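You operate a simulated robot arm through the tools that you are given. There is no shell and no other tool. Be economical: measure what you need, move in short steps, check, and stop when the job is done.

The job below is to be done with a simulated two-armed robot. You get a single attempt, and the scene is never put back.

## Task
On the top of the tea table, fold the beige cloth in half, so that its two short edges meet.

Only the result counts: the job must be done as asked and must still hold three seconds after the hand-in. Knocking over, shifting, dropping, spilling or breaking anything else fails it. Flat cloth is picked up by pressing the open fingertips on it (5 to 10 N) and closing them slowly along it; thin cloth reads only 2 to 8 mm in the jaws.

## Robot
Two 7-joint arms with two-finger parallel grippers on one trunk, on a base that drives. Base frame: it is fixed to the floor where the robot stands at the start and does not move with it; the origin is under the middle of the robot, x ahead of it, y to its left, z up; the surface under the hand at the start is at about z = 0.76. Lengths are in m, angles in rad, forces in N, time in s.
The left shoulder is at the start at [0.071, 0.156, 1.005], the right one opposite. Places, roughly: beige cloth [0.6, 0, 0.8]; top of the tea table [1.2, -0.2, 0.8]. Payload 3.91 kg a hand.
Tool frame (each hand has its own): the origin (TCP) lies between the finger pads and is the grasp point; the fingertips stand 0.03 m ahead of it; z points along the fingers, y is the line along which they close. The gripper opens to 0.11 m. The fingers are 0.02 m wide and 0.01 m thick; the gripper's body (0.048 by 0.112 m) begins 0.055 m behind the TCP.
Orientation is told as [roll, pitch, yaw] about the base's x, y, z axes, in that order, counted from this pose: with the fingers straight down and closing along the base's y, the tool's x points along the base's -x, its y along +y and its z along -z.

## Interface
- The arms move only by the tool nudge_tool. It takes "left_moves", "right_moves" or both (then of equal length, played together; a hand with none holds still); each is a list of rows, each a list of 3 entries, a list of its own where there are three numbers: the turn, a rotation vector about the tool's x, y, z in rad, then the shift along the tool's x, y, z in mm, then the finger opening in mm, from 0 to 110. In form: [[[rx, ry, rz], [dx, dy, dz], gripper], ...]. A call has 1 to 20 rows; each row is the pose to reach, as a shift and turn from the pose commanded when the call began, along the tool's axes at that moment. Each row takes 0.2 s and may step no farther than 0.05 m and 0.15 rad from the row before; otherwise, or with a gripper value out of range, the whole call is refused. Where a pose cannot be reached the arm comes as near as it can. A force on the tool above 40 N (or 10 N above the force at the start of the call, whichever is more), or a blocked arm, ends the call early, and 0.2 s more pass. Each finger travels about 0.108 m/s and halts on what it meets, pressing with about 34 N; the grip force reading is that of the motor and also rises with nothing between the fingers. The clock runs only during rows and for 0.2 s after the last one: add rows that repeat a pose to give the fingers time. It gives the time, the measured TCP pose, the force on the tool (base axes), the opening and the grip force at its end, in the units of the frame above (readings bear some noise), with the torque about the TCP (base axes, N m) and any sound that the robot's microphone picked up, and new pictures: "pictures" is both (left out), scene, wrist or none (wrist: the cameras of the hands that moved).
- Cameras (640 x 400 px; columns grow to the right, rows downward): "scene" is now at [0.1365, -0.0222, 1.2318]; the picture's right is [-0.26, -0.97, 0.00], its down [-0.55, 0.15, -0.82] and it looks along [0.79, -0.21, -0.57] (base axes); focal length 227 px, centre (320, 200). "left" rides on the left gripper at [0.072, -0.017, -0.103] in its tool frame; the picture's right is [0.23, 0.97, 0.00], its down [-0.76, 0.18, -0.62] and it looks along [-0.61, 0.14, 0.78] (tool axes); focal length 222 px, centre (320, 200). "right" rides on the right gripper at [0.072, 0.017, -0.103] in its tool frame; the picture's right is [-0.23, 0.97, 0.00], its down [-0.76, -0.18, -0.62] and it looks along [-0.61, -0.14, 0.78] (tool axes); focal length 222 px, centre (320, 200). There is no depth. A picture from a camera that has moved, and an enlarged one, comes with that camera's place and axes in the base frame and with its lens.
- slide_trunk(by): slides the trunk up (or, below 0, down) by that many m; the arms and the scene camera ride with it, the base frame stays. It gives what a move gives, with no picture.
- roll_base(legs): drives the robot by 1 to 6 legs, each [ahead, left, turn to the left] in m, m and rad, along the robot's own axes; the way and the turn of a leg run together, so that a leg with both is an arc; at most 1.5 m and 3.142 rad a leg. The arms and the cameras ride along, it lands a little off, and it stops where it bumps. It gives what a move gives, and a new picture of the scene camera.
- pan_tilt(pan, tilt): turns the head with the scene camera to pan (to the left, within 1.501 rad either way) and tilt (down, from -0.506 to 1.204), counted from straight ahead of the robot. It gives what a move gives, and a new picture of the scene camera.
- enlarge(camera, box): a new picture of the part [left, top, right, bottom] of that camera's present view, enlarged. It takes no simulated time.
- finish_job(): hands the job in; it is judged then, once.

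Go step by step. Nothing tells you exact positions but the pictures and the camera data: compare them with the known pose of the tool, close in by small moves and look again before you grip or let go. The budget is 120 turns and 260 pictures, counting those below and the enlarged ones. Unless the task says otherwise, let go and move clear before handing in, and close with one line.

The tools are called after ">>>" as a command line: name --argument value ..., lists and objects as JSON in quotes. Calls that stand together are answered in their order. nudge_tool: Moves the arms, as the interface text tells. Its arguments: {"type":"object","properties":{"left_moves":{"type":"array","items":{"type":"array"}},"right_moves":{"type":"array","items":{"type":"array"}},"pictures":{"type":"string","enum":["both","scene","wrist","none"]}},"required":[]} The other tools are called the same way: slide_trunk (by) slides the trunk up or down; roll_base (legs) drives the base; pan_tilt (pan, tilt) turns the head that bears the scene camera; enlarge (camera, box) takes an enlarged picture of a part of a camera's view; finish_job () hands the job in.

At the start:

```text
time: 0.0
left_tool_pos: [0.7825, 0.4389, 0.9557]
left_tcp_rot: [0.0, 0.001, 0.0]
left_contact_force: [0.1, -0.6, -0.1]
left_moment: [-0.01, 0.01, 0.01]
left_gripper_width: 0.11
left_grasp_force: 0.0
right_tool_pos: [0.8184, -0.3381, 0.9143]
right_tcp_rot: [0.0, 0.001, -0.001]
right_contact_force: [0.2, -0.4, 0.8]
right_moment: [0.01, -0.01, -0.03]
right_gripper_width: 0.1099
right_grasp_force: 0.2
trunk travel left (down, up): [-0.45, 0.49]
robot x, y, heading: [0.0013, -0.0001, -0.0]
head pan, tilt: [-0.265, 0.613]
```

scene: 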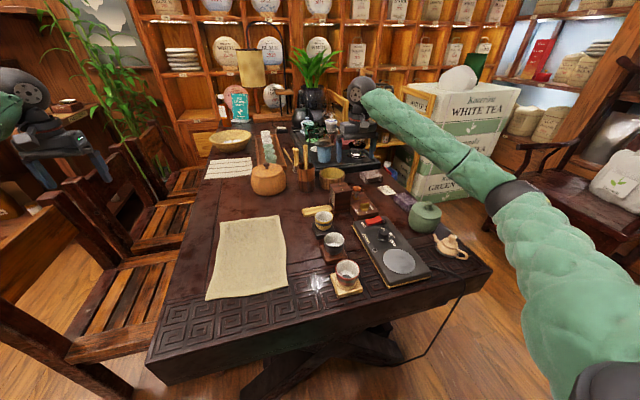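
right: 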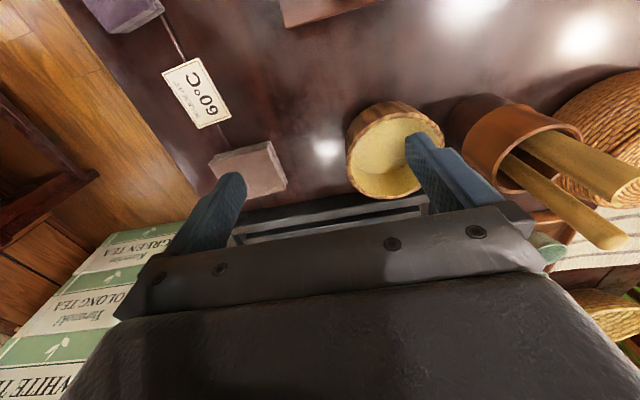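
left: 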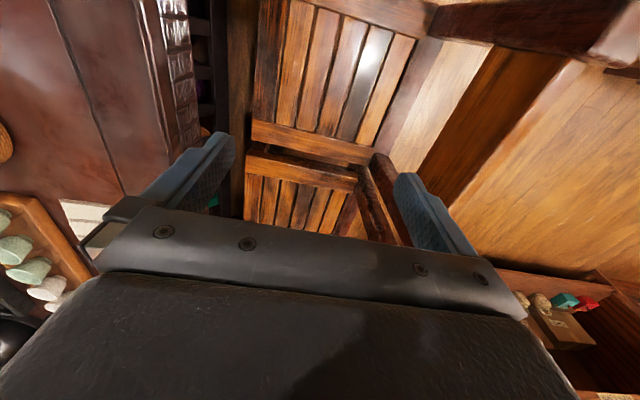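

The cloth lies with its long side along x: its near short edge is at x≈0.47, its far one at x≈0.745, and it spans y≈-0.05 to 0.15. I'll raise the hands a little, then back the base up so both short edges are in easy reach, and look again.

>>> nudge_tool --left_moves '[[[0, 0, 0], [0, 0, -20], 110], [[0, 0, 0], [0, 0, -40], 110]]' --right_moves '[[[0, 0, 0], [0, 0, -40], 110], [[0, 0, 0], [0, 0, -80], 110]]' --pictures "none"

>>> roll_base --legs '[[-0.12, 0, 0]]'

>>> pan_tilt --pan 0.08 --tilt 0.7

```text
time: 0.6
left_tool_pos: [0.7814, 0.4377, 0.9938]
left_tcp_rot: [-0.001, -0.001, 0.002]
left_contact_force: [0.4, -0.1, -0.5]
left_moment: [0.02, 0.0, 0.0]
left_gripper_width: 0.11
left_grasp_force: 0.1
right_tool_pos: [0.8206, -0.3375, 0.9954]
right_tcp_rot: [-0.001, -0.001, -0.001]
right_contact_force: [-0.2, -0.1, -0.1]
right_moment: [0.02, 0.03, 0.02]
right_gripper_width: 0.1099
right_grasp_force: 0.0
trunk travel left (down, up): [-0.45, 0.49]
robot x, y, heading: [0.0027, -0.0011, 0.002]
head pan, tilt: [-0.265, 0.613]
```

```text
time: 1.8
left_tool_pos: [0.6633, 0.4392, 0.9968]
left_tcp_rot: [0.0, -0.002, 0.001]
left_contact_force: [-0.4, 0.1, 0.4]
left_moment: [-0.02, -0.01, -0.01]
left_gripper_width: 0.1102
left_grasp_force: 0.1
right_tool_pos: [0.7029, -0.3362, 0.9945]
right_tcp_rot: [0.001, -0.002, 0.001]
right_contact_force: [0.0, 0.4, 1.4]
right_moment: [-0.05, -0.01, 0.01]
right_gripper_width: 0.1098
right_grasp_force: 0.1
trunk travel left (down, up): [-0.45, 0.49]
robot x, y, heading: [-0.1155, -0.0005, 0.004]
head pan, tilt: [-0.265, 0.613]
camera scene: at [0.0175, -0.022, 1.2321], right [-0.26, -0.97, 0.0], down [-0.55, 0.15, -0.82], along [0.79, -0.21, -0.57], focal length 227 px, centre (320, 200)
```

scene: 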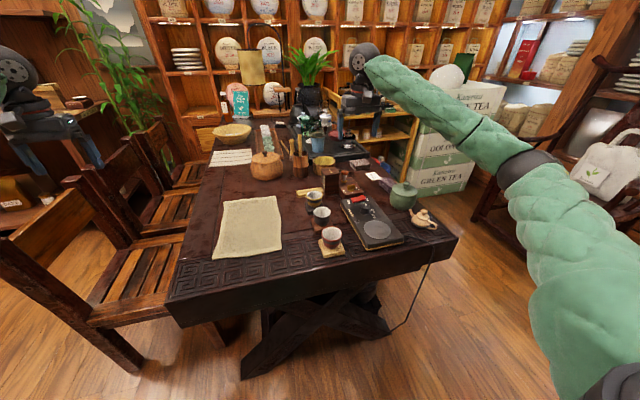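

```text
time: 2.6
left_tool_pos: [0.6649, 0.4392, 0.9947]
left_tcp_rot: [0.001, 0.001, 0.002]
left_contact_force: [0.0, 0.6, 0.2]
left_moment: [-0.01, -0.01, 0.0]
left_gripper_width: 0.1099
left_grasp_force: 0.0
right_tool_pos: [0.7036, -0.3364, 0.9942]
right_tcp_rot: [-0.001, 0.0, 0.001]
right_contact_force: [0.7, 0.4, 0.3]
right_moment: [0.01, 0.02, -0.01]
right_gripper_width: 0.11
right_grasp_force: 0.1
trunk travel left (down, up): [-0.45, 0.49]
robot x, y, heading: [-0.12, 0.0013, 0.001]
head pan, tilt: [0.08, 0.7]
camera scene: at [0.0188, 0.0078, 1.2242], right [0.08, -1.0, 0.0], down [-0.64, -0.05, -0.76], along [0.76, 0.06, -0.64], focal length 227 px, centre (320, 200)
```

scene: 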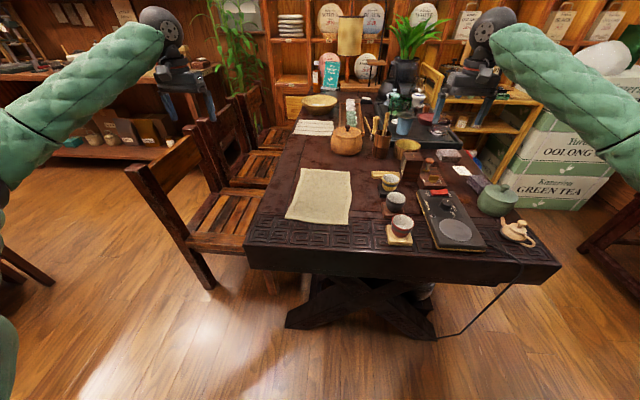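

>>> enlarge --camera "scene" --box '[260, 140, 420, 240]'

```text
4.00 times, centred on (340, 190) of scene
camera zoom: at [0.0188, 0.0078, 1.2242], right [0.08, -1.0, 0.0], down [-0.64, -0.05, -0.76], along [0.76, 0.06, -0.64], focal length 909 px, centre (240, 240)
```

zoom: 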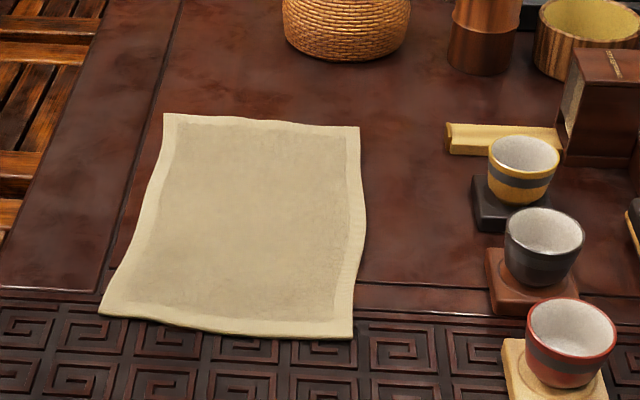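

The zoomed view puts the cloth's corners at about (0.75, 0.14), (0.74, -0.05), (0.48, 0.147) and (0.47, -0.036). I'll bring both hands above the far corners, turned a quarter so that they close along x across the edge.

>>> nudge_tool --left_moves '[[[0, 0, 0.1428], [-6, -29, 2], 100], [[0, 0, 0.2856], [-12, -59, 4], 90], [[0, 0, 0.4284], [-18, -88, 6], 80], [[0, 0, 0.5712], [-24, -118, 8], 70], [[0, 0, 0.714], [-30, -147, 10], 60], [[0, 0, 0.8568], [-36, -177, 12], 50], [[0, 0, 0.9996], [-42, -206, 14], 40], [[0, 0, 1.1424], [-48, -236, 16], 40], [[0, 0, 1.2852], [-54, -265, 18], 40], [[0, 0, 1.428], [-60, -295, 20], 40], [[0, 0, 1.5708], [-65, -324, 20], 40], [[0, 0, 1.5708], [-65, -324, 20], 40]]' --right_moves '[[[0, 0, -0.1428], [-2, 28, 2], 100], [[0, 0, -0.2856], [-5, 57, 4], 90], [[0, 0, -0.4284], [-7, 86, 6], 80], [[0, 0, -0.5712], [-10, 115, 8], 70], [[0, 0, -0.714], [-12, 143, 10], 60], [[0, 0, -0.8568], [-14, 172, 12], 50], [[0, 0, -0.9996], [-17, 201, 14], 40], [[0, 0, -1.1424], [-19, 230, 16], 40], [[0, 0, -1.2852], [-22, 258, 18], 40], [[0, 0, -1.428], [-24, 287, 20], 40], [[0, 0, -1.5708], [-26, 316, 20], 40], [[0, 0, -1.5708], [-26, 316, 20], 40]]'

```text
time: 5.2
left_tool_pos: [0.7299, 0.114, 0.9736]
left_tcp_rot: [0.001, 0.001, -1.57]
left_contact_force: [0.6, -0.2, -0.9]
left_moment: [-0.01, -0.01, -0.01]
left_gripper_width: 0.04
left_grasp_force: 0.1
right_tool_pos: [0.7301, -0.0231, 0.9754]
right_tcp_rot: [0.0, 0.001, 1.573]
right_contact_force: [-0.1, 1.1, 0.7]
right_moment: [-0.03, -0.03, 0.0]
right_gripper_width: 0.0401
right_grasp_force: 0.1
trunk travel left (down, up): [-0.45, 0.49]
robot x, y, heading: [-0.1216, 0.0016, -0.001]
head pan, tilt: [0.08, 0.7]
camera scene: at [0.019, 0.0077, 1.2242], right [0.08, -1.0, 0.0], down [-0.64, -0.05, -0.76], along [0.76, 0.06, -0.64], focal length 227 px, centre (320, 200)
camera right: at [0.7135, -0.0953, 1.0787], right [-0.97, 0.22, 0.0], down [0.17, 0.76, 0.62], along [0.14, 0.61, -0.78], focal length 222 px, centre (320, 200)
camera left: at [0.713, 0.1859, 1.0772], right [0.97, 0.23, 0.0], down [0.18, -0.76, 0.62], along [0.14, -0.61, -0.78], focal length 222 px, centre (320, 200)
```

scene: 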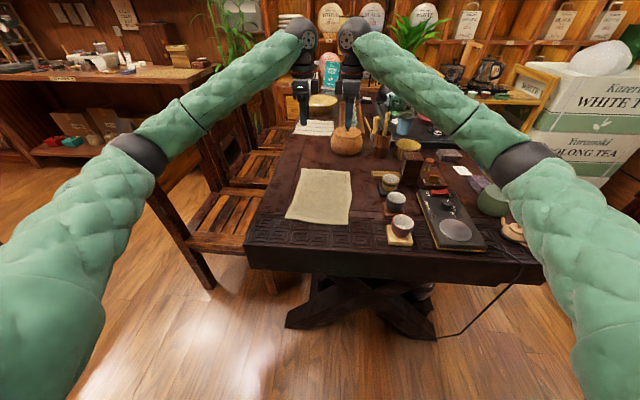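
right: 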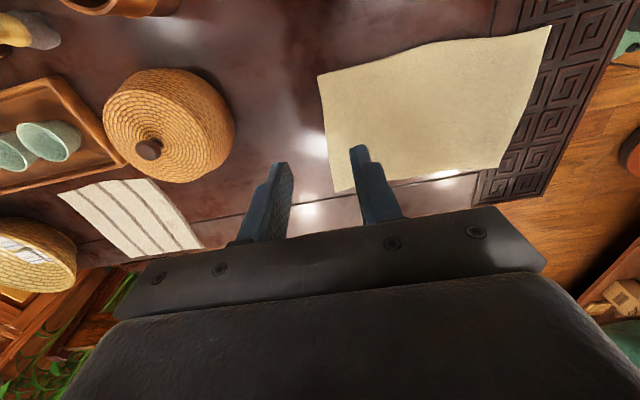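
left: 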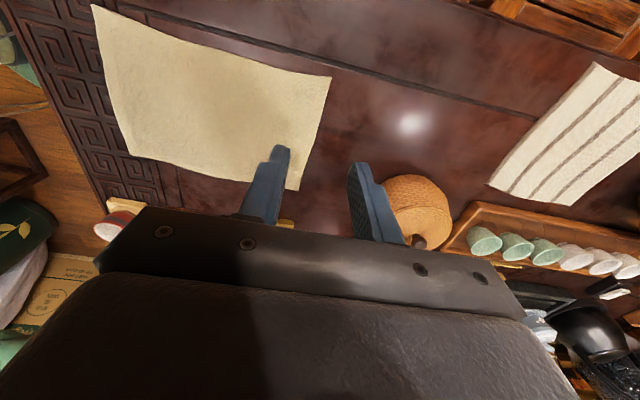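

From the wrist views the far edge lies at x≈0.739 under the left hand and x≈0.729 under the right, so the far finger should stand just inside it. I'll go down to just above the cloth and look.

>>> nudge_tool --left_moves '[[[0, 0, 0], [0, -13, 40], 34], [[0, 0, 0], [2, -13, 80], 34], [[0, 0, 0], [4, -13, 120], 34], [[0, 0, 0], [4, -13, 150], 34], [[0, 0, 0], [4, -13, 157], 34], [[0, 0, 0], [4, -13, 157], 34]]' --right_moves '[[[0, 0, 0], [0, 22, 40], 34], [[0, 0, 0], [0, 22, 80], 34], [[0, 0, 0], [0, 22, 120], 34], [[0, 0, 0], [0, 22, 150], 34], [[0, 0, 0], [0, 22, 157], 34], [[0, 0, 0], [0, 22, 157], 34]]'

>>> enlarge --camera "scene" --box '[270, 130, 390, 230]'

```text
time: 6.7
left_tool_pos: [0.7192, 0.1194, 0.8184]
left_tcp_rot: [0.001, 0.002, -1.568]
left_contact_force: [-0.5, -0.7, -0.4]
left_moment: [0.02, -0.02, 0.0]
left_gripper_width: 0.034
left_grasp_force: 0.0
right_tool_pos: [0.7097, -0.0209, 0.8208]
right_tcp_rot: [-0.004, 0.0, 1.57]
right_contact_force: [0.4, 0.8, -0.1]
right_moment: [-0.02, 0.01, -0.01]
right_gripper_width: 0.0339
right_grasp_force: 0.1
trunk travel left (down, up): [-0.45, 0.49]
robot x, y, heading: [-0.1148, -0.0029, 0.002]
head pan, tilt: [0.08, 0.7]
camera scene: at [0.0183, 0.0079, 1.2254], right [0.08, -1.0, 0.0], down [-0.64, -0.05, -0.77], along [0.76, 0.06, -0.64], focal length 227 px, centre (320, 200)
camera right: at [0.692, -0.0945, 0.9239], right [-0.97, 0.23, -0.01], down [0.17, 0.76, 0.62], along [0.15, 0.61, -0.78], focal length 222 px, centre (320, 200)
camera left: at [0.7014, 0.1907, 0.9212], right [0.97, 0.23, 0.0], down [0.18, -0.76, 0.62], along [0.14, -0.61, -0.78], focal length 222 px, centre (320, 200)
```

scene: 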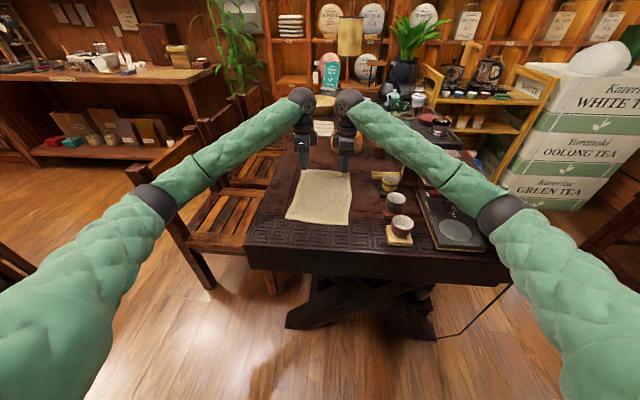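
right: 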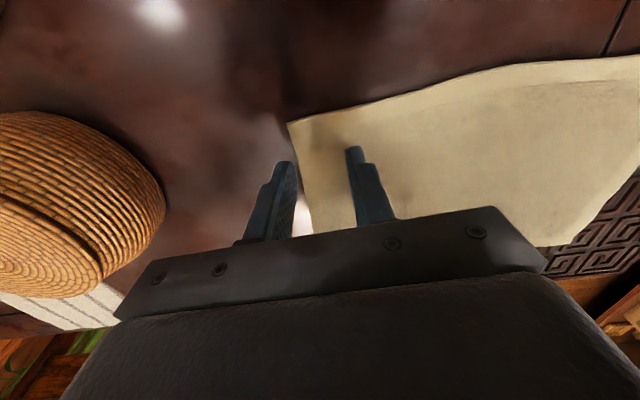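
left: 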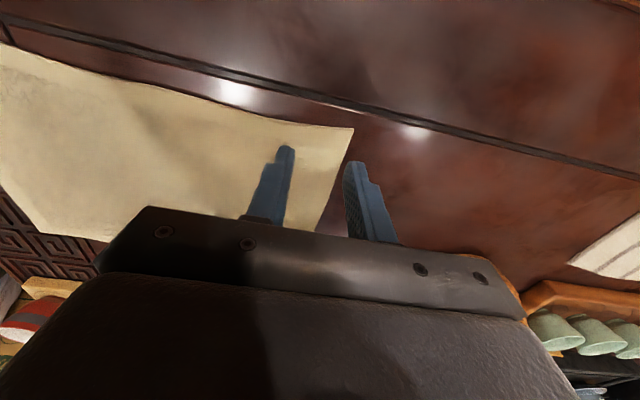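

```text
4.00 times, centred on (330, 180) of scene
camera zoom: at [0.0183, 0.0079, 1.2254], right [0.08, -1.0, 0.0], down [-0.64, -0.05, -0.77], along [0.76, 0.06, -0.64], focal length 909 px, centre (280, 280)
```

zoom: 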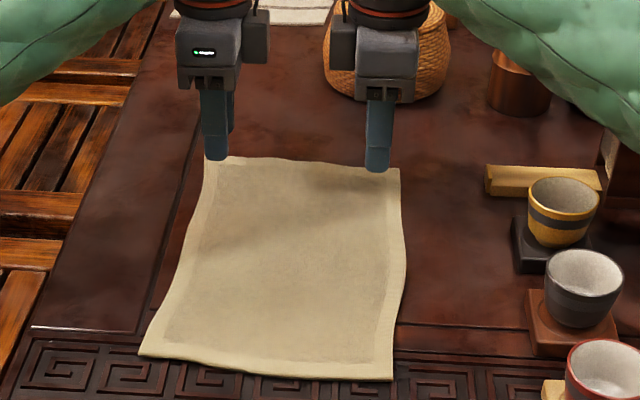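

The far fingers hang right over the edge. I'll shift both hands slightly inward and lower them until they touch.

>>> nudge_tool --left_moves '[[[0, 0, 0], [0, -6, 6], 34], [[0, 0, 0], [0, -6, 12], 34], [[0, 0, 0], [0, -6, 16], 34], [[0, 0, 0], [0, -6, 18], 34], [[0, 0, 0], [0, -6, 20], 34]]' --right_moves '[[[0, 0, 0], [7, 4, 6], 34], [[0, 0, 0], [7, 4, 12], 34], [[0, 0, 0], [7, 4, 16], 34], [[0, 0, 0], [7, 4, 18], 34], [[0, 0, 0], [7, 4, 20], 34]]' --pictures "none"

```text
time: 8.1
left_tool_pos: [0.7088, 0.1241, 0.8017]
left_tcp_rot: [0.007, -0.006, -1.565]
left_contact_force: [0.1, -0.6, 0.2]
left_moment: [-0.06, 0.01, 0.03]
left_gripper_width: 0.0338
left_grasp_force: 0.1
right_tool_pos: [0.7068, -0.0251, 0.8273]
right_tcp_rot: [-0.04, 0.006, 1.573]
right_contact_force: [-0.8, -0.2, 0.1]
right_moment: [0.0, 0.0, 0.0]
right_gripper_width: 0.0339
right_grasp_force: 0.1
trunk travel left (down, up): [-0.45, 0.49]
robot x, y, heading: [-0.1169, -0.0012, 0.009]
head pan, tilt: [0.08, 0.7]
stopped in row 5 (right hand): the arm was blocked; the commanded pose is now the measured one
```

The right arm was blocked with no force on its tool, and it rides slightly high and tilted. I need to see what is touching.

>>> enlarge --camera "scene" --box '[230, 70, 450, 220]'

>>> enlarge --camera "right" --box '[0, 0, 640, 400]'

>>> enlarge --camera "left" --box '[0, 0, 640, 400]'

```text
2.67 times, centred on (340, 145) of scene
camera zoom: at [0.013, 0.0127, 1.2235], right [0.09, -1.0, 0.01], down [-0.64, -0.06, -0.77], along [0.77, 0.06, -0.64], focal length 606 px, centre (267, 347)
```

zoom: 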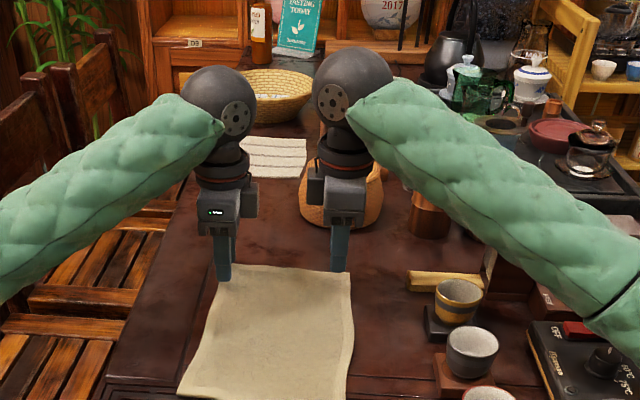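

```text
1.00 times, centred on (320, 200) of right (not enlarged: the box is as wide or as high as the picture)
camera zoom: at [0.6862, -0.0969, 0.9296], right [-0.97, 0.22, -0.04], down [0.15, 0.77, 0.63], along [0.17, 0.6, -0.78], focal length 222 px, centre (320, 200)
```

zoom: 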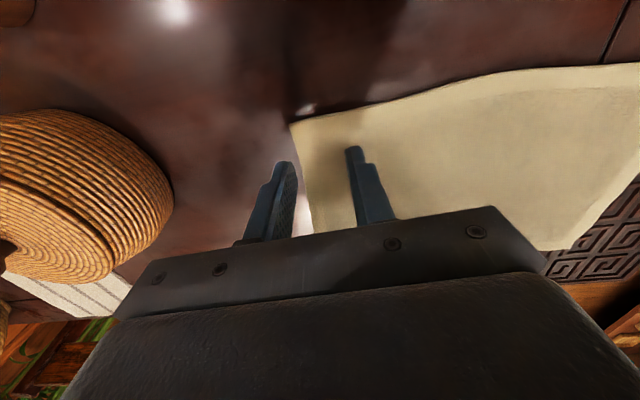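

```text
1.00 times, centred on (320, 200) of left (not enlarged: the box is as wide or as high as the picture)
camera zoom: at [0.6903, 0.1965, 0.9036], right [0.97, 0.23, 0.01], down [0.18, -0.76, 0.63], along [0.15, -0.61, -0.78], focal length 222 px, centre (320, 200)
```

zoom: 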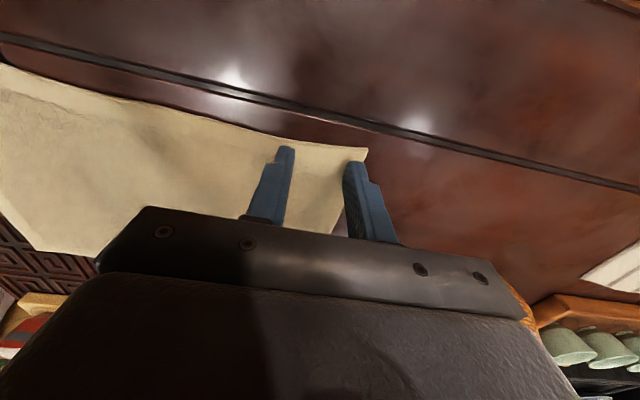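

The right elbow and forearm hang low over the right side of the table, near the green jar and the tray. I'll raise the trunk straight up to clear it and check that nothing was moved.

>>> slide_trunk --by 0.2

>>> pan_tilt --pan -0.4 --tilt 0.8

```text
time: 10.2
left_tool_pos: [0.7141, 0.1196, 0.9973]
left_tcp_rot: [-0.001, 0.0, -1.565]
left_contact_force: [0.9, 0.7, -0.1]
left_moment: [0.02, -0.03, 0.0]
left_gripper_width: 0.0338
left_grasp_force: 0.1
right_tool_pos: [0.7122, -0.0291, 1.0154]
right_tcp_rot: [-0.024, 0.0, 1.574]
right_contact_force: [0.2, 1.2, -0.3]
right_moment: [-0.01, -0.02, -0.02]
right_gripper_width: 0.034
right_grasp_force: 0.0
trunk travel left (down, up): [-0.65, 0.29]
robot x, y, heading: [-0.1178, 0.0012, 0.01]
head pan, tilt: [0.08, 0.7]
```

```text
time: 11.1
left_tool_pos: [0.7142, 0.1203, 0.9979]
left_tcp_rot: [0.0, 0.001, -1.566]
left_contact_force: [0.4, -0.7, 0.3]
left_moment: [0.0, -0.03, -0.01]
left_gripper_width: 0.0339
left_grasp_force: 0.0
right_tool_pos: [0.7099, -0.0282, 1.0166]
right_tcp_rot: [-0.026, 0.001, 1.574]
right_contact_force: [0.7, -0.3, -0.5]
right_moment: [-0.03, -0.02, -0.05]
right_gripper_width: 0.0341
right_grasp_force: 0.1
trunk travel left (down, up): [-0.65, 0.29]
robot x, y, heading: [-0.1152, 0.0022, 0.009]
head pan, tilt: [-0.4, 0.799]
camera scene: at [0.0108, -0.0316, 1.4159], right [-0.38, -0.92, 0.0], down [-0.66, 0.28, -0.7], along [0.64, -0.27, -0.72], focal length 227 px, centre (320, 200)
```

scene: 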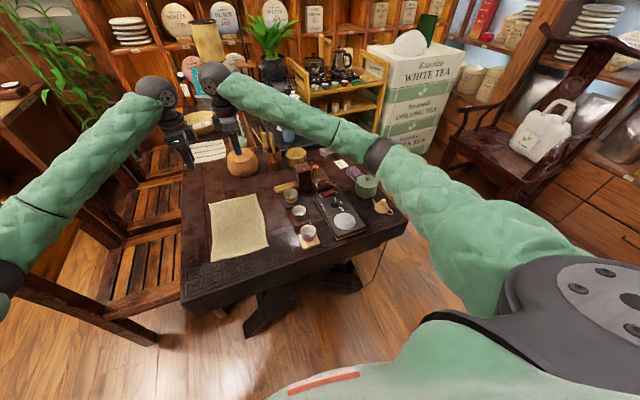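

>>> enlarge --camera "scene" --box '[240, 130, 420, 260]'

```text
3.08 times, centred on (330, 195) of scene
camera zoom: at [0.0108, -0.0316, 1.4159], right [-0.38, -0.92, 0.0], down [-0.66, 0.28, -0.7], along [0.64, -0.27, -0.72], focal length 700 px, centre (289, 215)
```

zoom: 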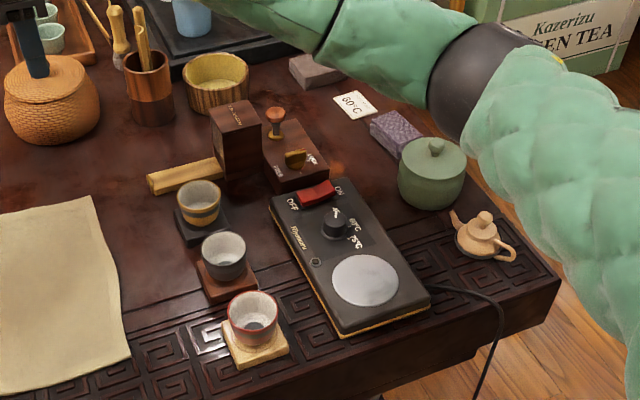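

Nothing seems moved: the jar and teapot are still where they were. With the trunk higher the elbows stay up, so I'll lower the hands again and check the right arm's clearance.

>>> nudge_tool --left_moves '[[[0, 0, 0], [0, 0, 40], 34], [[0, 0, 0], [0, 0, 80], 34], [[0, 0, 0], [0, 0, 120], 34], [[0, 0, 0], [0, 0, 150], 34], [[0, 0, 0], [0, 0, 165], 34], [[0, 0, 0], [0, 0, 165], 34]]' --right_moves '[[[0, -0.025, 0], [-1, 4, 45], 34], [[0, -0.025, 0], [-2, 4, 90], 34], [[0, -0.025, 0], [-3, 4, 135], 34], [[0, -0.025, 0], [-4, 4, 170], 34], [[0, -0.025, 0], [-5, 4, 184], 34], [[0, -0.025, 0], [-5, 4, 184], 34]]' --pictures "scene"

```text
time: 12.5
left_tool_pos: [0.7149, 0.1188, 0.8315]
left_tcp_rot: [0.001, 0.0, -1.568]
left_contact_force: [0.5, -0.4, 1.0]
left_moment: [-0.02, -0.03, 0.0]
left_gripper_width: 0.0342
left_grasp_force: 0.2
right_tool_pos: [0.7099, -0.0248, 0.8316]
right_tcp_rot: [-0.027, -0.025, 1.574]
right_contact_force: [1.2, 0.5, 0.3]
right_moment: [-0.02, -0.04, 0.01]
right_gripper_width: 0.0341
right_grasp_force: 0.0
trunk travel left (down, up): [-0.65, 0.29]
robot x, y, heading: [-0.1139, 0.0006, 0.003]
head pan, tilt: [-0.4, 0.799]
camera scene: at [0.0106, -0.0316, 1.4159], right [-0.38, -0.92, 0.0], down [-0.66, 0.28, -0.7], along [0.64, -0.27, -0.72], focal length 227 px, centre (320, 200)
```

scene: 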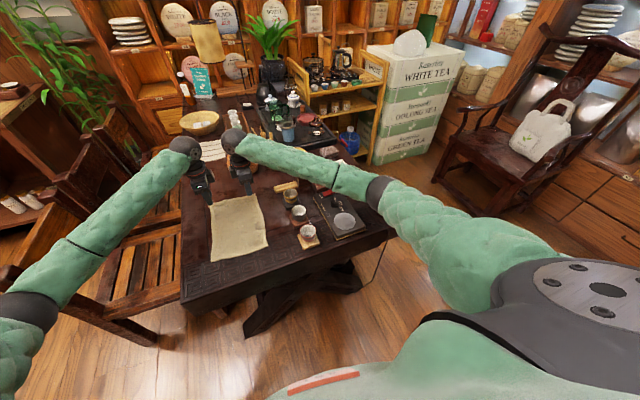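

Both arms are clear of the table now. I'll correct the right hand's small tilt and lower both hands to first contact.

>>> nudge_tool --left_moves '[[[0, 0, 0], [0, -2, 10], 34], [[0, 0, 0], [0, -2, 20], 34], [[0, 0, 0], [0, -2, 26], 34], [[0, 0, 0], [0, -2, 30], 34], [[0, 0, 0], [0, -2, 32], 34], [[0, 0, 0], [0, -2, 34], 34]]' --right_moves '[[[-0.027, 0.025, 0], [0, 3, 10], 34], [[-0.027, 0.025, 0], [0, 3, 20], 34], [[-0.027, 0.025, 0], [0, 3, 26], 34], [[-0.027, 0.025, 0], [0, 3, 30], 34], [[-0.027, 0.025, 0], [0, 3, 32], 34], [[-0.027, 0.025, 0], [0, 3, 34], 34]]' --pictures "both"

```text
time: 13.9
left_tool_pos: [0.7127, 0.1207, 0.7993]
left_tcp_rot: [-0.001, 0.002, -1.566]
left_contact_force: [0.7, -0.1, 0.4]
left_moment: [-0.01, -0.01, -0.01]
left_gripper_width: 0.034
left_grasp_force: 0.0
right_tool_pos: [0.7078, -0.0234, 0.7983]
right_tcp_rot: [0.001, 0.003, 1.573]
right_contact_force: [-0.5, 0.5, 0.5]
right_moment: [0.0, 0.01, -0.02]
right_gripper_width: 0.0341
right_grasp_force: 0.1
trunk travel left (down, up): [-0.65, 0.29]
robot x, y, heading: [-0.1154, -0.0028, 0.008]
head pan, tilt: [-0.4, 0.799]
camera scene: at [0.0107, -0.0316, 1.4159], right [-0.38, -0.92, 0.0], down [-0.66, 0.28, -0.7], along [0.64, -0.27, -0.72], focal length 227 px, centre (320, 200)
camera right: at [0.6922, -0.096, 0.9003], right [-0.97, 0.22, 0.0], down [0.18, 0.76, 0.62], along [0.14, 0.61, -0.78], focal length 222 px, centre (320, 200)
camera left: at [0.6946, 0.192, 0.9018], right [0.97, 0.23, 0.0], down [0.18, -0.76, 0.62], along [0.14, -0.61, -0.78], focal length 222 px, centre (320, 200)
```

scene: 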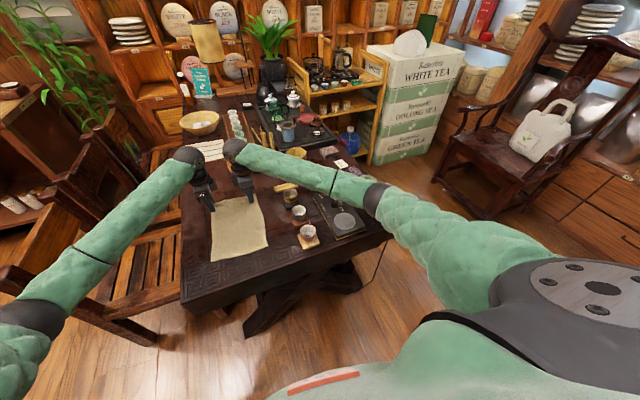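
right: 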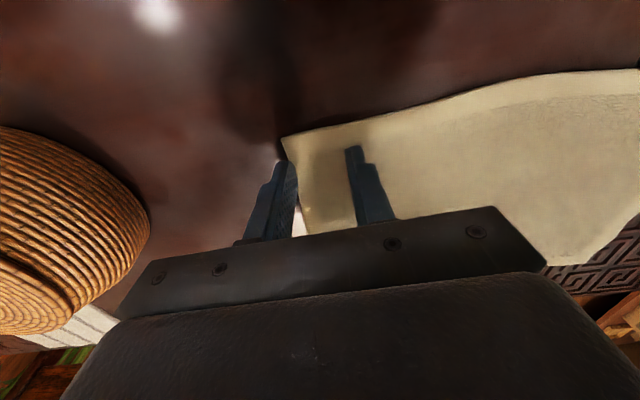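
left: 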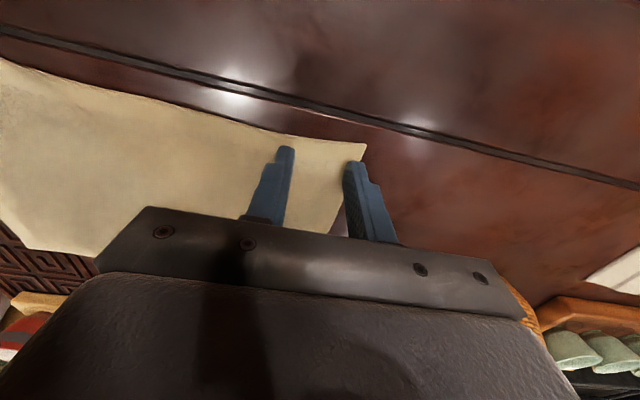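

There is still no contact at fingertip height 0.769. I'll keep going down in 2 mm steps, with the right hand shifted a few mm inward.

>>> nudge_tool --left_moves '[[[0, 0, 0], [0, 0, 2], 34], [[0, 0, 0], [0, 0, 4], 34], [[0, 0, 0], [0, 0, 5], 34]]' --right_moves '[[[0, 0, 0], [0, 4, 2], 34], [[0, 0, 0], [0, 4, 4], 34], [[0, 0, 0], [0, 4, 5], 34]]' --pictures "none"

```text
time: 14.7
left_tool_pos: [0.7127, 0.1194, 0.7955]
left_tcp_rot: [0.0, 0.0, -1.566]
left_contact_force: [-0.1, 0.6, 0.9]
left_moment: [-0.01, 0.03, -0.02]
left_gripper_width: 0.0339
left_grasp_force: 0.1
right_tool_pos: [0.7054, -0.0234, 0.7941]
right_tcp_rot: [0.002, -0.002, 1.575]
right_contact_force: [0.6, -1.3, 4.6]
right_moment: [-0.03, 0.0, 0.0]
right_gripper_width: 0.0339
right_grasp_force: 0.0
trunk travel left (down, up): [-0.65, 0.29]
robot x, y, heading: [-0.112, -0.0001, 0.005]
head pan, tilt: [-0.4, 0.799]
```

>>> nudge_tool --left_moves '[[[0, 0, 0], [0, 0, 1], 34], [[0, 0, 0], [0, 0, 2], 34]]' --right_moves '[[[0, 0, 0], [0, 0, 0.5], 34], [[0, 0, 0], [0, 0, 0.5], 34]]' --pictures "none"

```text
time: 15.3
left_tool_pos: [0.7118, 0.1192, 0.7932]
left_tcp_rot: [0.003, -0.002, -1.564]
left_contact_force: [0.3, 1.3, 6.6]
left_moment: [0.0, -0.03, 0.01]
left_gripper_width: 0.0339
left_grasp_force: 0.1
right_tool_pos: [0.704, -0.0225, 0.793]
right_tcp_rot: [0.0, 0.0, 1.575]
right_contact_force: [2.0, -1.6, 6.1]
right_moment: [-0.01, -0.03, -0.01]
right_gripper_width: 0.0337
right_grasp_force: 0.0
trunk travel left (down, up): [-0.65, 0.29]
robot x, y, heading: [-0.1195, -0.001, 0.004]
head pan, tilt: [-0.4, 0.799]
```

Both hands now press with about 6 N. I'll close slowly along the cloth.

>>> nudge_tool --left_moves '[[[0, 0, 0], [0, 0, 0], 30], [[0, 0, 0], [0, 0, 0], 26], [[0, 0, 0], [0, 0, 0], 22], [[0, 0, 0], [0, 0, 0], 18], [[0, 0, 0], [0, 0, 0], 14], [[0, 0, 0], [0, 0, 0], 10], [[0, 0, 0], [0, 0, 0], 6], [[0, 0, 0], [0, 0, 0], 3], [[0, 0, 0], [0, 0, 0], 0], [[0, 0, 0], [0, 0, 0], 0], [[0, 0, 0], [0, 0, 0], 0]]' --right_moves '[[[0, 0, 0], [0, 0, 0], 30], [[0, 0, 0], [0, 0, 0], 26], [[0, 0, 0], [0, 0, 0], 22], [[0, 0, 0], [0, 0, 0], 18], [[0, 0, 0], [0, 0, 0], 14], [[0, 0, 0], [0, 0, 0], 10], [[0, 0, 0], [0, 0, 0], 6], [[0, 0, 0], [0, 0, 0], 3], [[0, 0, 0], [0, 0, 0], 0], [[0, 0, 0], [0, 0, 0], 0], [[0, 0, 0], [0, 0, 0], 0]]'

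```text
time: 17.7
left_tool_pos: [0.7118, 0.1184, 0.7934]
left_tcp_rot: [0.002, 0.0, -1.566]
left_contact_force: [2.9, -1.0, 17.6]
left_moment: [-0.08, -0.06, 0.03]
left_gripper_width: 0.0044
left_grasp_force: 33.3
right_tool_pos: [0.7025, -0.0226, 0.7933]
right_tcp_rot: [0.001, -0.001, 1.575]
right_contact_force: [-0.1, 0.4, 4.6]
right_moment: [0.03, 0.0, -0.06]
right_gripper_width: 0.0042
right_grasp_force: 34.1
trunk travel left (down, up): [-0.65, 0.29]
robot x, y, heading: [-0.1153, -0.0042, 0.002]
head pan, tilt: [-0.4, 0.799]
camera scene: at [0.0088, -0.0318, 1.4162], right [-0.38, -0.92, 0.0], down [-0.66, 0.28, -0.7], along [0.64, -0.27, -0.72], focal length 227 px, centre (320, 200)
camera right: at [0.687, -0.0952, 0.8966], right [-0.97, 0.22, 0.0], down [0.18, 0.76, 0.62], along [0.14, 0.61, -0.78], focal length 222 px, centre (320, 200)
camera left: at [0.6937, 0.1908, 0.8961], right [0.97, 0.23, 0.0], down [0.18, -0.76, 0.62], along [0.15, -0.61, -0.78], focal length 222 px, centre (320, 200)
```

scene: 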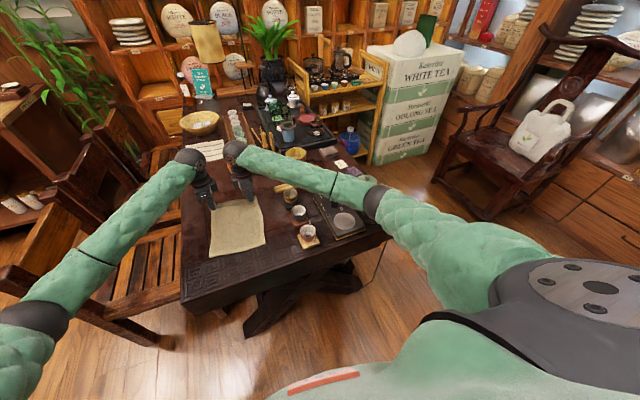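
right: 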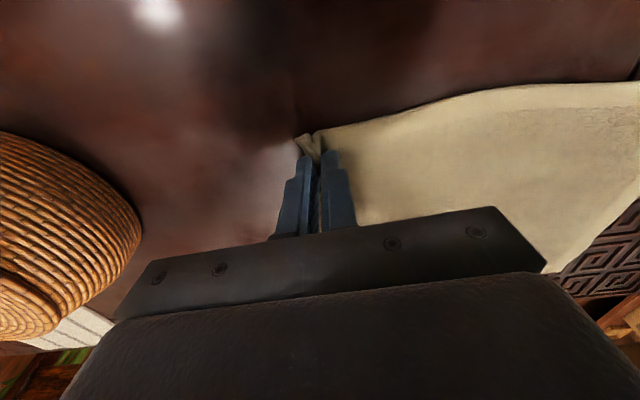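
left: 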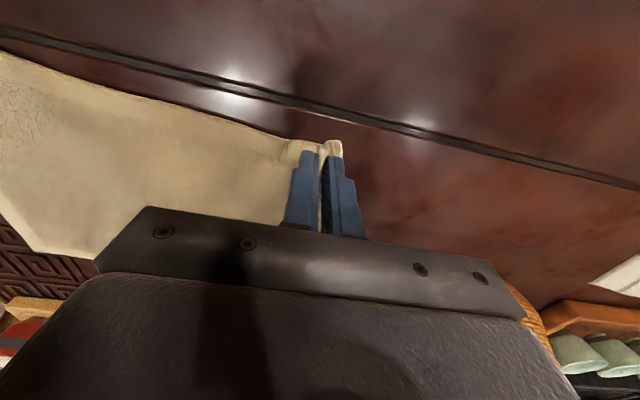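

Both jaws read about 4 mm, so each holds the doubled cloth at the far edge. I'll lift in an arc to halfway, tilting the fingers forward slowly, and check.

>>> nudge_tool --left_moves '[[[0, 0, 0], [0, -2, -19], 0], [[0, 0, 0], [0, -8, -37], 0], [[-0.05, 0, 0], [0, -17, -54], 0], [[-0.1, 0, 0], [0, -30, -69], 0], [[-0.15, 0, 0], [0, -46, -81], 0], [[-0.2, 0, 0], [0, -64, -90], 0], [[-0.3, 0, 0], [0, -83, -95], 0], [[-0.4, 0, 0], [0, -103, -97], 0], [[-0.4, 0, 0], [0, -103, -97], 0]]' --right_moves '[[[0, 0, 0], [0, 2, -19], 0], [[0, 0, 0], [0, 8, -37], 0], [[0.05, 0, 0], [0, 17, -54], 0], [[0.1, 0, 0], [0, 30, -69], 0], [[0.15, 0, 0], [0, 46, -81], 0], [[0.2, 0, 0], [0, 64, -90], 0], [[0.3, 0, 0], [0, 83, -95], 0], [[0.4, 0, 0], [0, 103, -97], 0], [[0.4, 0, 0], [0, 103, -97], 0]]'

>>> pan_tilt --pan 0.05 --tilt 0.9

```text
time: 19.7
left_tool_pos: [0.6081, 0.1198, 0.8894]
left_tcp_rot: [0.4, 0.001, -1.566]
left_contact_force: [0.2, -0.8, 0.4]
left_moment: [-0.02, 0.11, 0.0]
left_gripper_width: 0.004
left_grasp_force: 33.5
right_tool_pos: [0.6035, -0.0229, 0.8877]
right_tcp_rot: [-0.398, 0.001, 1.574]
right_contact_force: [0.2, 1.4, 0.0]
right_moment: [0.03, 0.12, 0.01]
right_gripper_width: 0.0044
right_grasp_force: 33.6
trunk travel left (down, up): [-0.65, 0.29]
robot x, y, heading: [-0.1141, 0.0, 0.004]
head pan, tilt: [-0.4, 0.799]
camera scene: at [0.0115, -0.0316, 1.4158], right [-0.38, -0.92, 0.0], down [-0.66, 0.28, -0.7], along [0.64, -0.27, -0.72], focal length 227 px, centre (320, 200)
camera right: at [0.5474, -0.0954, 0.9763], right [-0.9, 0.22, -0.38], down [-0.08, 0.76, 0.64], along [0.43, 0.61, -0.67], focal length 222 px, centre (320, 200)
camera left: at [0.5516, 0.1909, 0.9766], right [0.9, 0.23, 0.38], down [-0.08, -0.76, 0.64], along [0.44, -0.6, -0.67], focal length 222 px, centre (320, 200)
```

scene: 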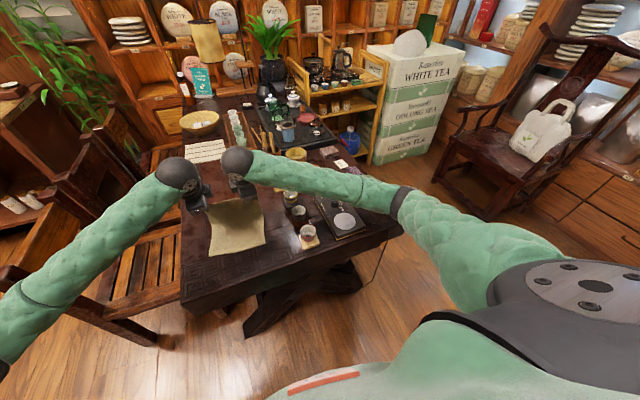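
right: 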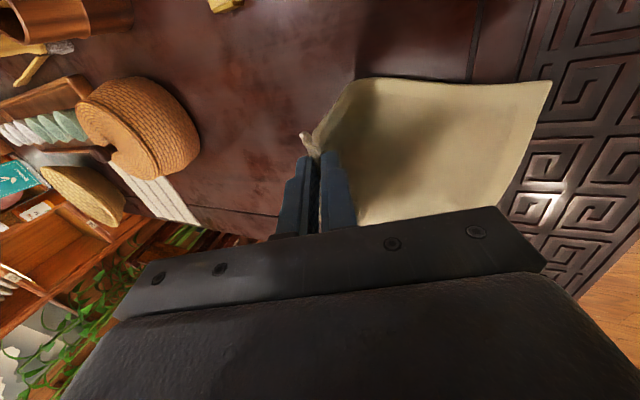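
left: 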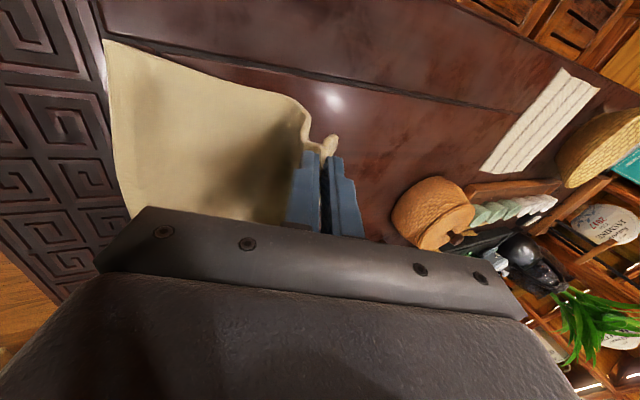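

```text
time: 20.6
left_tool_pos: [0.6077, 0.1204, 0.8895]
left_tcp_rot: [0.4, 0.0, -1.566]
left_contact_force: [0.2, -1.5, 0.7]
left_moment: [0.0, 0.1, -0.01]
left_gripper_width: 0.0041
left_grasp_force: 33.5
right_tool_pos: [0.6022, -0.0216, 0.8892]
right_tcp_rot: [-0.398, -0.001, 1.573]
right_contact_force: [-0.4, 0.8, 0.5]
right_moment: [-0.01, 0.11, -0.01]
right_gripper_width: 0.0041
right_grasp_force: 34.4
trunk travel left (down, up): [-0.65, 0.29]
robot x, y, heading: [-0.1127, -0.0023, 0.006]
head pan, tilt: [0.051, 0.901]
camera scene: at [0.0116, 0.0035, 1.408], right [0.05, -1.0, 0.0], down [-0.78, -0.04, -0.62], along [0.62, 0.03, -0.78], focal length 227 px, centre (320, 200)
```

scene: 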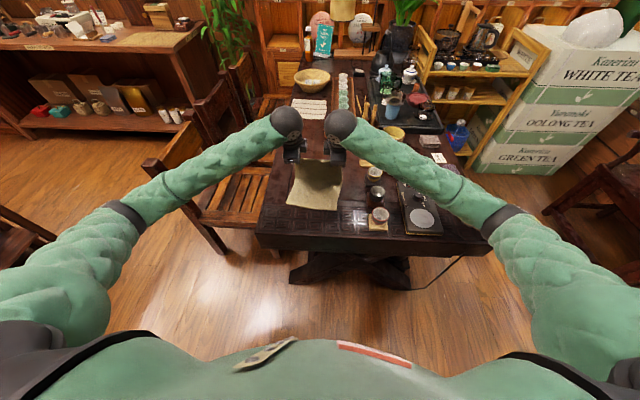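

The cloth hangs well from both hands. I'll look closely at where the near edge lies now.

>>> enlarge --camera "scene" --box '[260, 130, 400, 230]'

```text
4.00 times, centred on (330, 180) of scene
camera zoom: at [0.0116, 0.0035, 1.408], right [0.05, -1.0, 0.0], down [-0.78, -0.04, -0.62], along [0.62, 0.03, -0.78], focal length 909 px, centre (280, 280)
```

zoom: 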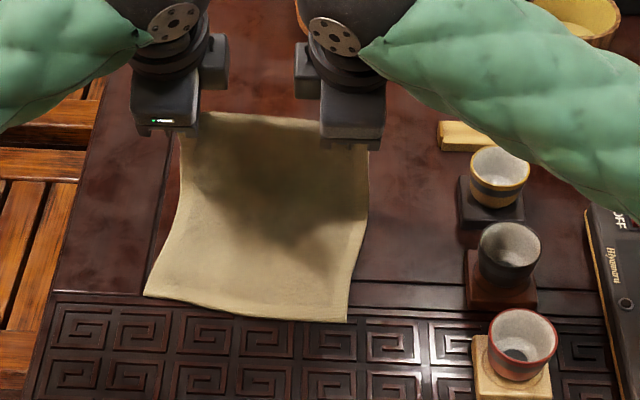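

The near edge now lies at about x=0.498 on the left and 0.479 on the right. I'll check how much cloth is bunched in the jaws before setting it down.

>>> enlarge --camera "left" --box '[240, 80, 400, 240]'

>>> enlarge --camera "right" --box '[240, 80, 400, 240]'

```text
2.50 times, centred on (320, 160) of left
camera zoom: at [0.5513, 0.1909, 0.977], right [0.9, 0.23, 0.38], down [-0.08, -0.76, 0.64], along [0.44, -0.6, -0.67], focal length 555 px, centre (320, 300)
```

zoom: 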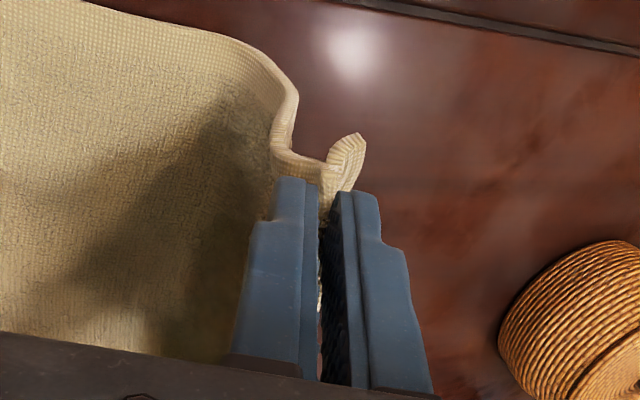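

```text
2.50 times, centred on (320, 160) of right
camera zoom: at [0.547, -0.0954, 0.9767], right [-0.9, 0.22, -0.38], down [-0.08, 0.76, 0.64], along [0.43, 0.61, -0.67], focal length 555 px, centre (320, 300)
```

zoom: 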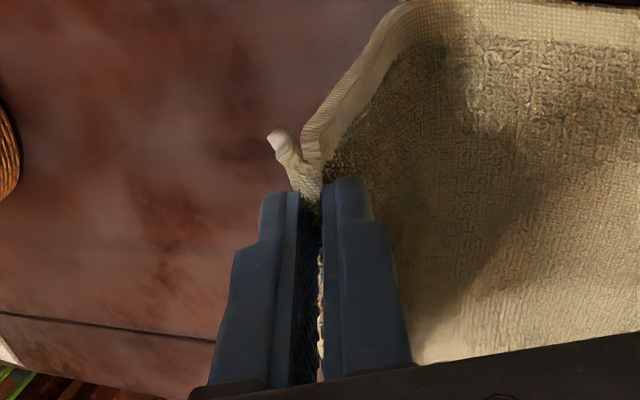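

About a 10 mm flap plus a ridge is bunched in each jaw, so I'll land the tips roughly 42 mm short of the near edge and unfold that bit afterwards. I'll continue the arc to just above the landing point.

>>> nudge_tool --left_moves '[[[-0.05, 0, 0], [0, -19.2, -6], 0], [[-0.1, 0, 0], [0, -40.7, -6.4], 0], [[-0.15, 0, 0], [0, -62.8, -0.5], 0], [[-0.2, 0, 0], [0, -82.6, 10.7], 0], [[-0.25, 0, 0], [0, -99.6, 25.2], 0], [[-0.3, 0, 0], [0, -111.2, 39.9], 0], [[-0.3, 0, 0], [0, -111.2, 39.9], 0]]' --right_moves '[[[0.05, 0, 0], [0, 21, -6.8], 0], [[0.1, 0, 0], [0, 44.4, -7.9], 0], [[0.15, 0, 0], [0, 69.2, -3.2], 0], [[0.2, 0, 0], [0, 90.9, 7.2], 0], [[0.25, 0, 0], [0, 109.8, 20.9], 0], [[0.3, 0, 0], [0, 122.3, 35.2], 0], [[0.3, 0, 0], [0, 122.3, 35.2], 0]]'

>>> enlarge --camera "scene" --box '[260, 130, 400, 230]'

```text
time: 22.2
left_tool_pos: [0.5218, 0.1187, 0.81]
left_tcp_rot: [0.7, 0.0, -1.566]
left_contact_force: [-0.1, -1.8, 0.4]
left_moment: [-0.04, 0.11, -0.08]
left_gripper_width: 0.004
left_grasp_force: 33.6
right_tool_pos: [0.5037, -0.0248, 0.8074]
right_tcp_rot: [-0.696, 0.001, 1.575]
right_contact_force: [0.4, 1.7, 0.6]
right_moment: [0.06, 0.07, 0.08]
right_gripper_width: 0.0042
right_grasp_force: 34.2
trunk travel left (down, up): [-0.65, 0.29]
robot x, y, heading: [-0.1129, -0.0036, 0.008]
head pan, tilt: [0.051, 0.901]
camera scene: at [0.0116, 0.0037, 1.408], right [0.06, -1.0, 0.0], down [-0.78, -0.04, -0.62], along [0.62, 0.03, -0.78], focal length 227 px, centre (320, 200)
camera right: at [0.4248, -0.097, 0.8764], right [-0.75, 0.22, -0.63], down [-0.27, 0.76, 0.59], along [0.61, 0.61, -0.51], focal length 222 px, centre (320, 200)
camera left: at [0.4409, 0.1894, 0.8771], right [0.74, 0.23, 0.63], down [-0.26, -0.76, 0.59], along [0.62, -0.6, -0.51], focal length 222 px, centre (320, 200)
```

scene: 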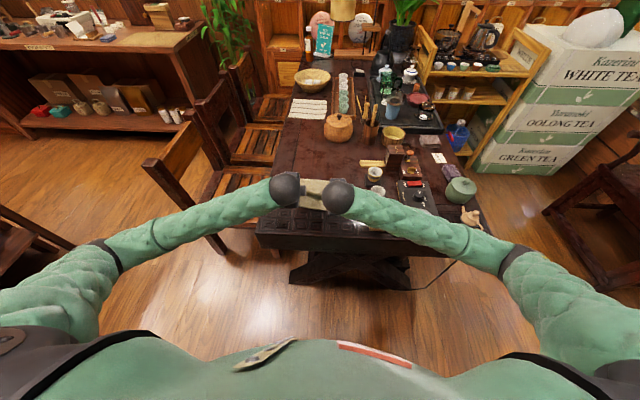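
right: 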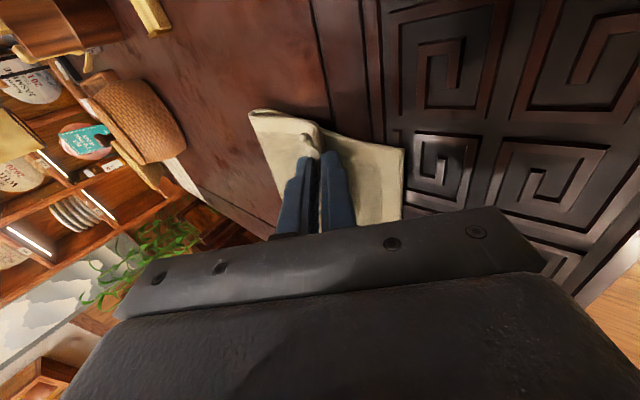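
left: 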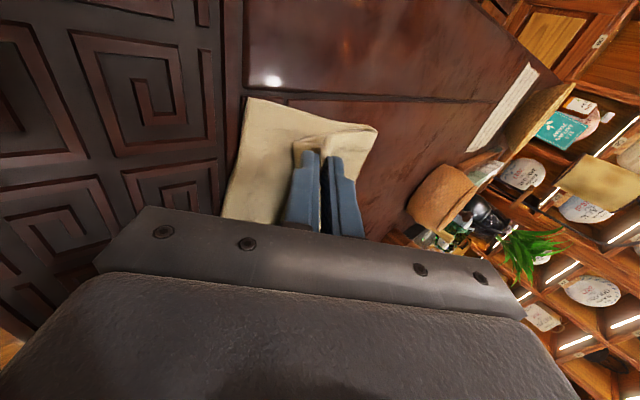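

```text
4.00 times, centred on (330, 180) of scene
camera zoom: at [0.0116, 0.0037, 1.408], right [0.06, -1.0, 0.0], down [-0.78, -0.04, -0.62], along [0.62, 0.03, -0.78], focal length 909 px, centre (280, 280)
```

zoom: 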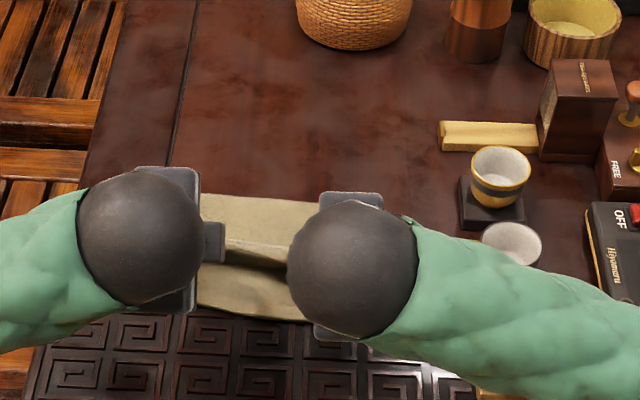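

The near edge is unchanged at about x=0.497 and 0.475, and the tips are above their landing point. I'll lower to light contact.

>>> nudge_tool --left_moves '[[[0, 0, 0], [0, -3, 4], 0], [[0, 0, 0], [0, -6, 7], 0], [[0, 0, 0], [0, -6, 7], 0]]' --right_moves '[[[0, 0, 0], [0, 3, 4], 0], [[0, 0, 0], [0, 6, 7], 0], [[0, 0, 0], [0, 6, 7], 0]]' --pictures "none"

```text
time: 23.0
left_tool_pos: [0.5209, 0.1184, 0.7994]
left_tcp_rot: [0.699, 0.002, -1.563]
left_contact_force: [0.1, -1.3, 1.0]
left_moment: [-0.03, 0.1, -0.02]
left_gripper_width: 0.0039
left_grasp_force: 33.7
right_tool_pos: [0.5029, -0.0241, 0.7997]
right_tcp_rot: [-0.698, 0.0, 1.574]
right_contact_force: [-0.3, 0.1, 0.7]
right_moment: [0.01, 0.08, -0.04]
right_gripper_width: 0.004
right_grasp_force: 34.0
trunk travel left (down, up): [-0.65, 0.29]
robot x, y, heading: [-0.1176, -0.0044, 0.007]
head pan, tilt: [0.051, 0.901]
```

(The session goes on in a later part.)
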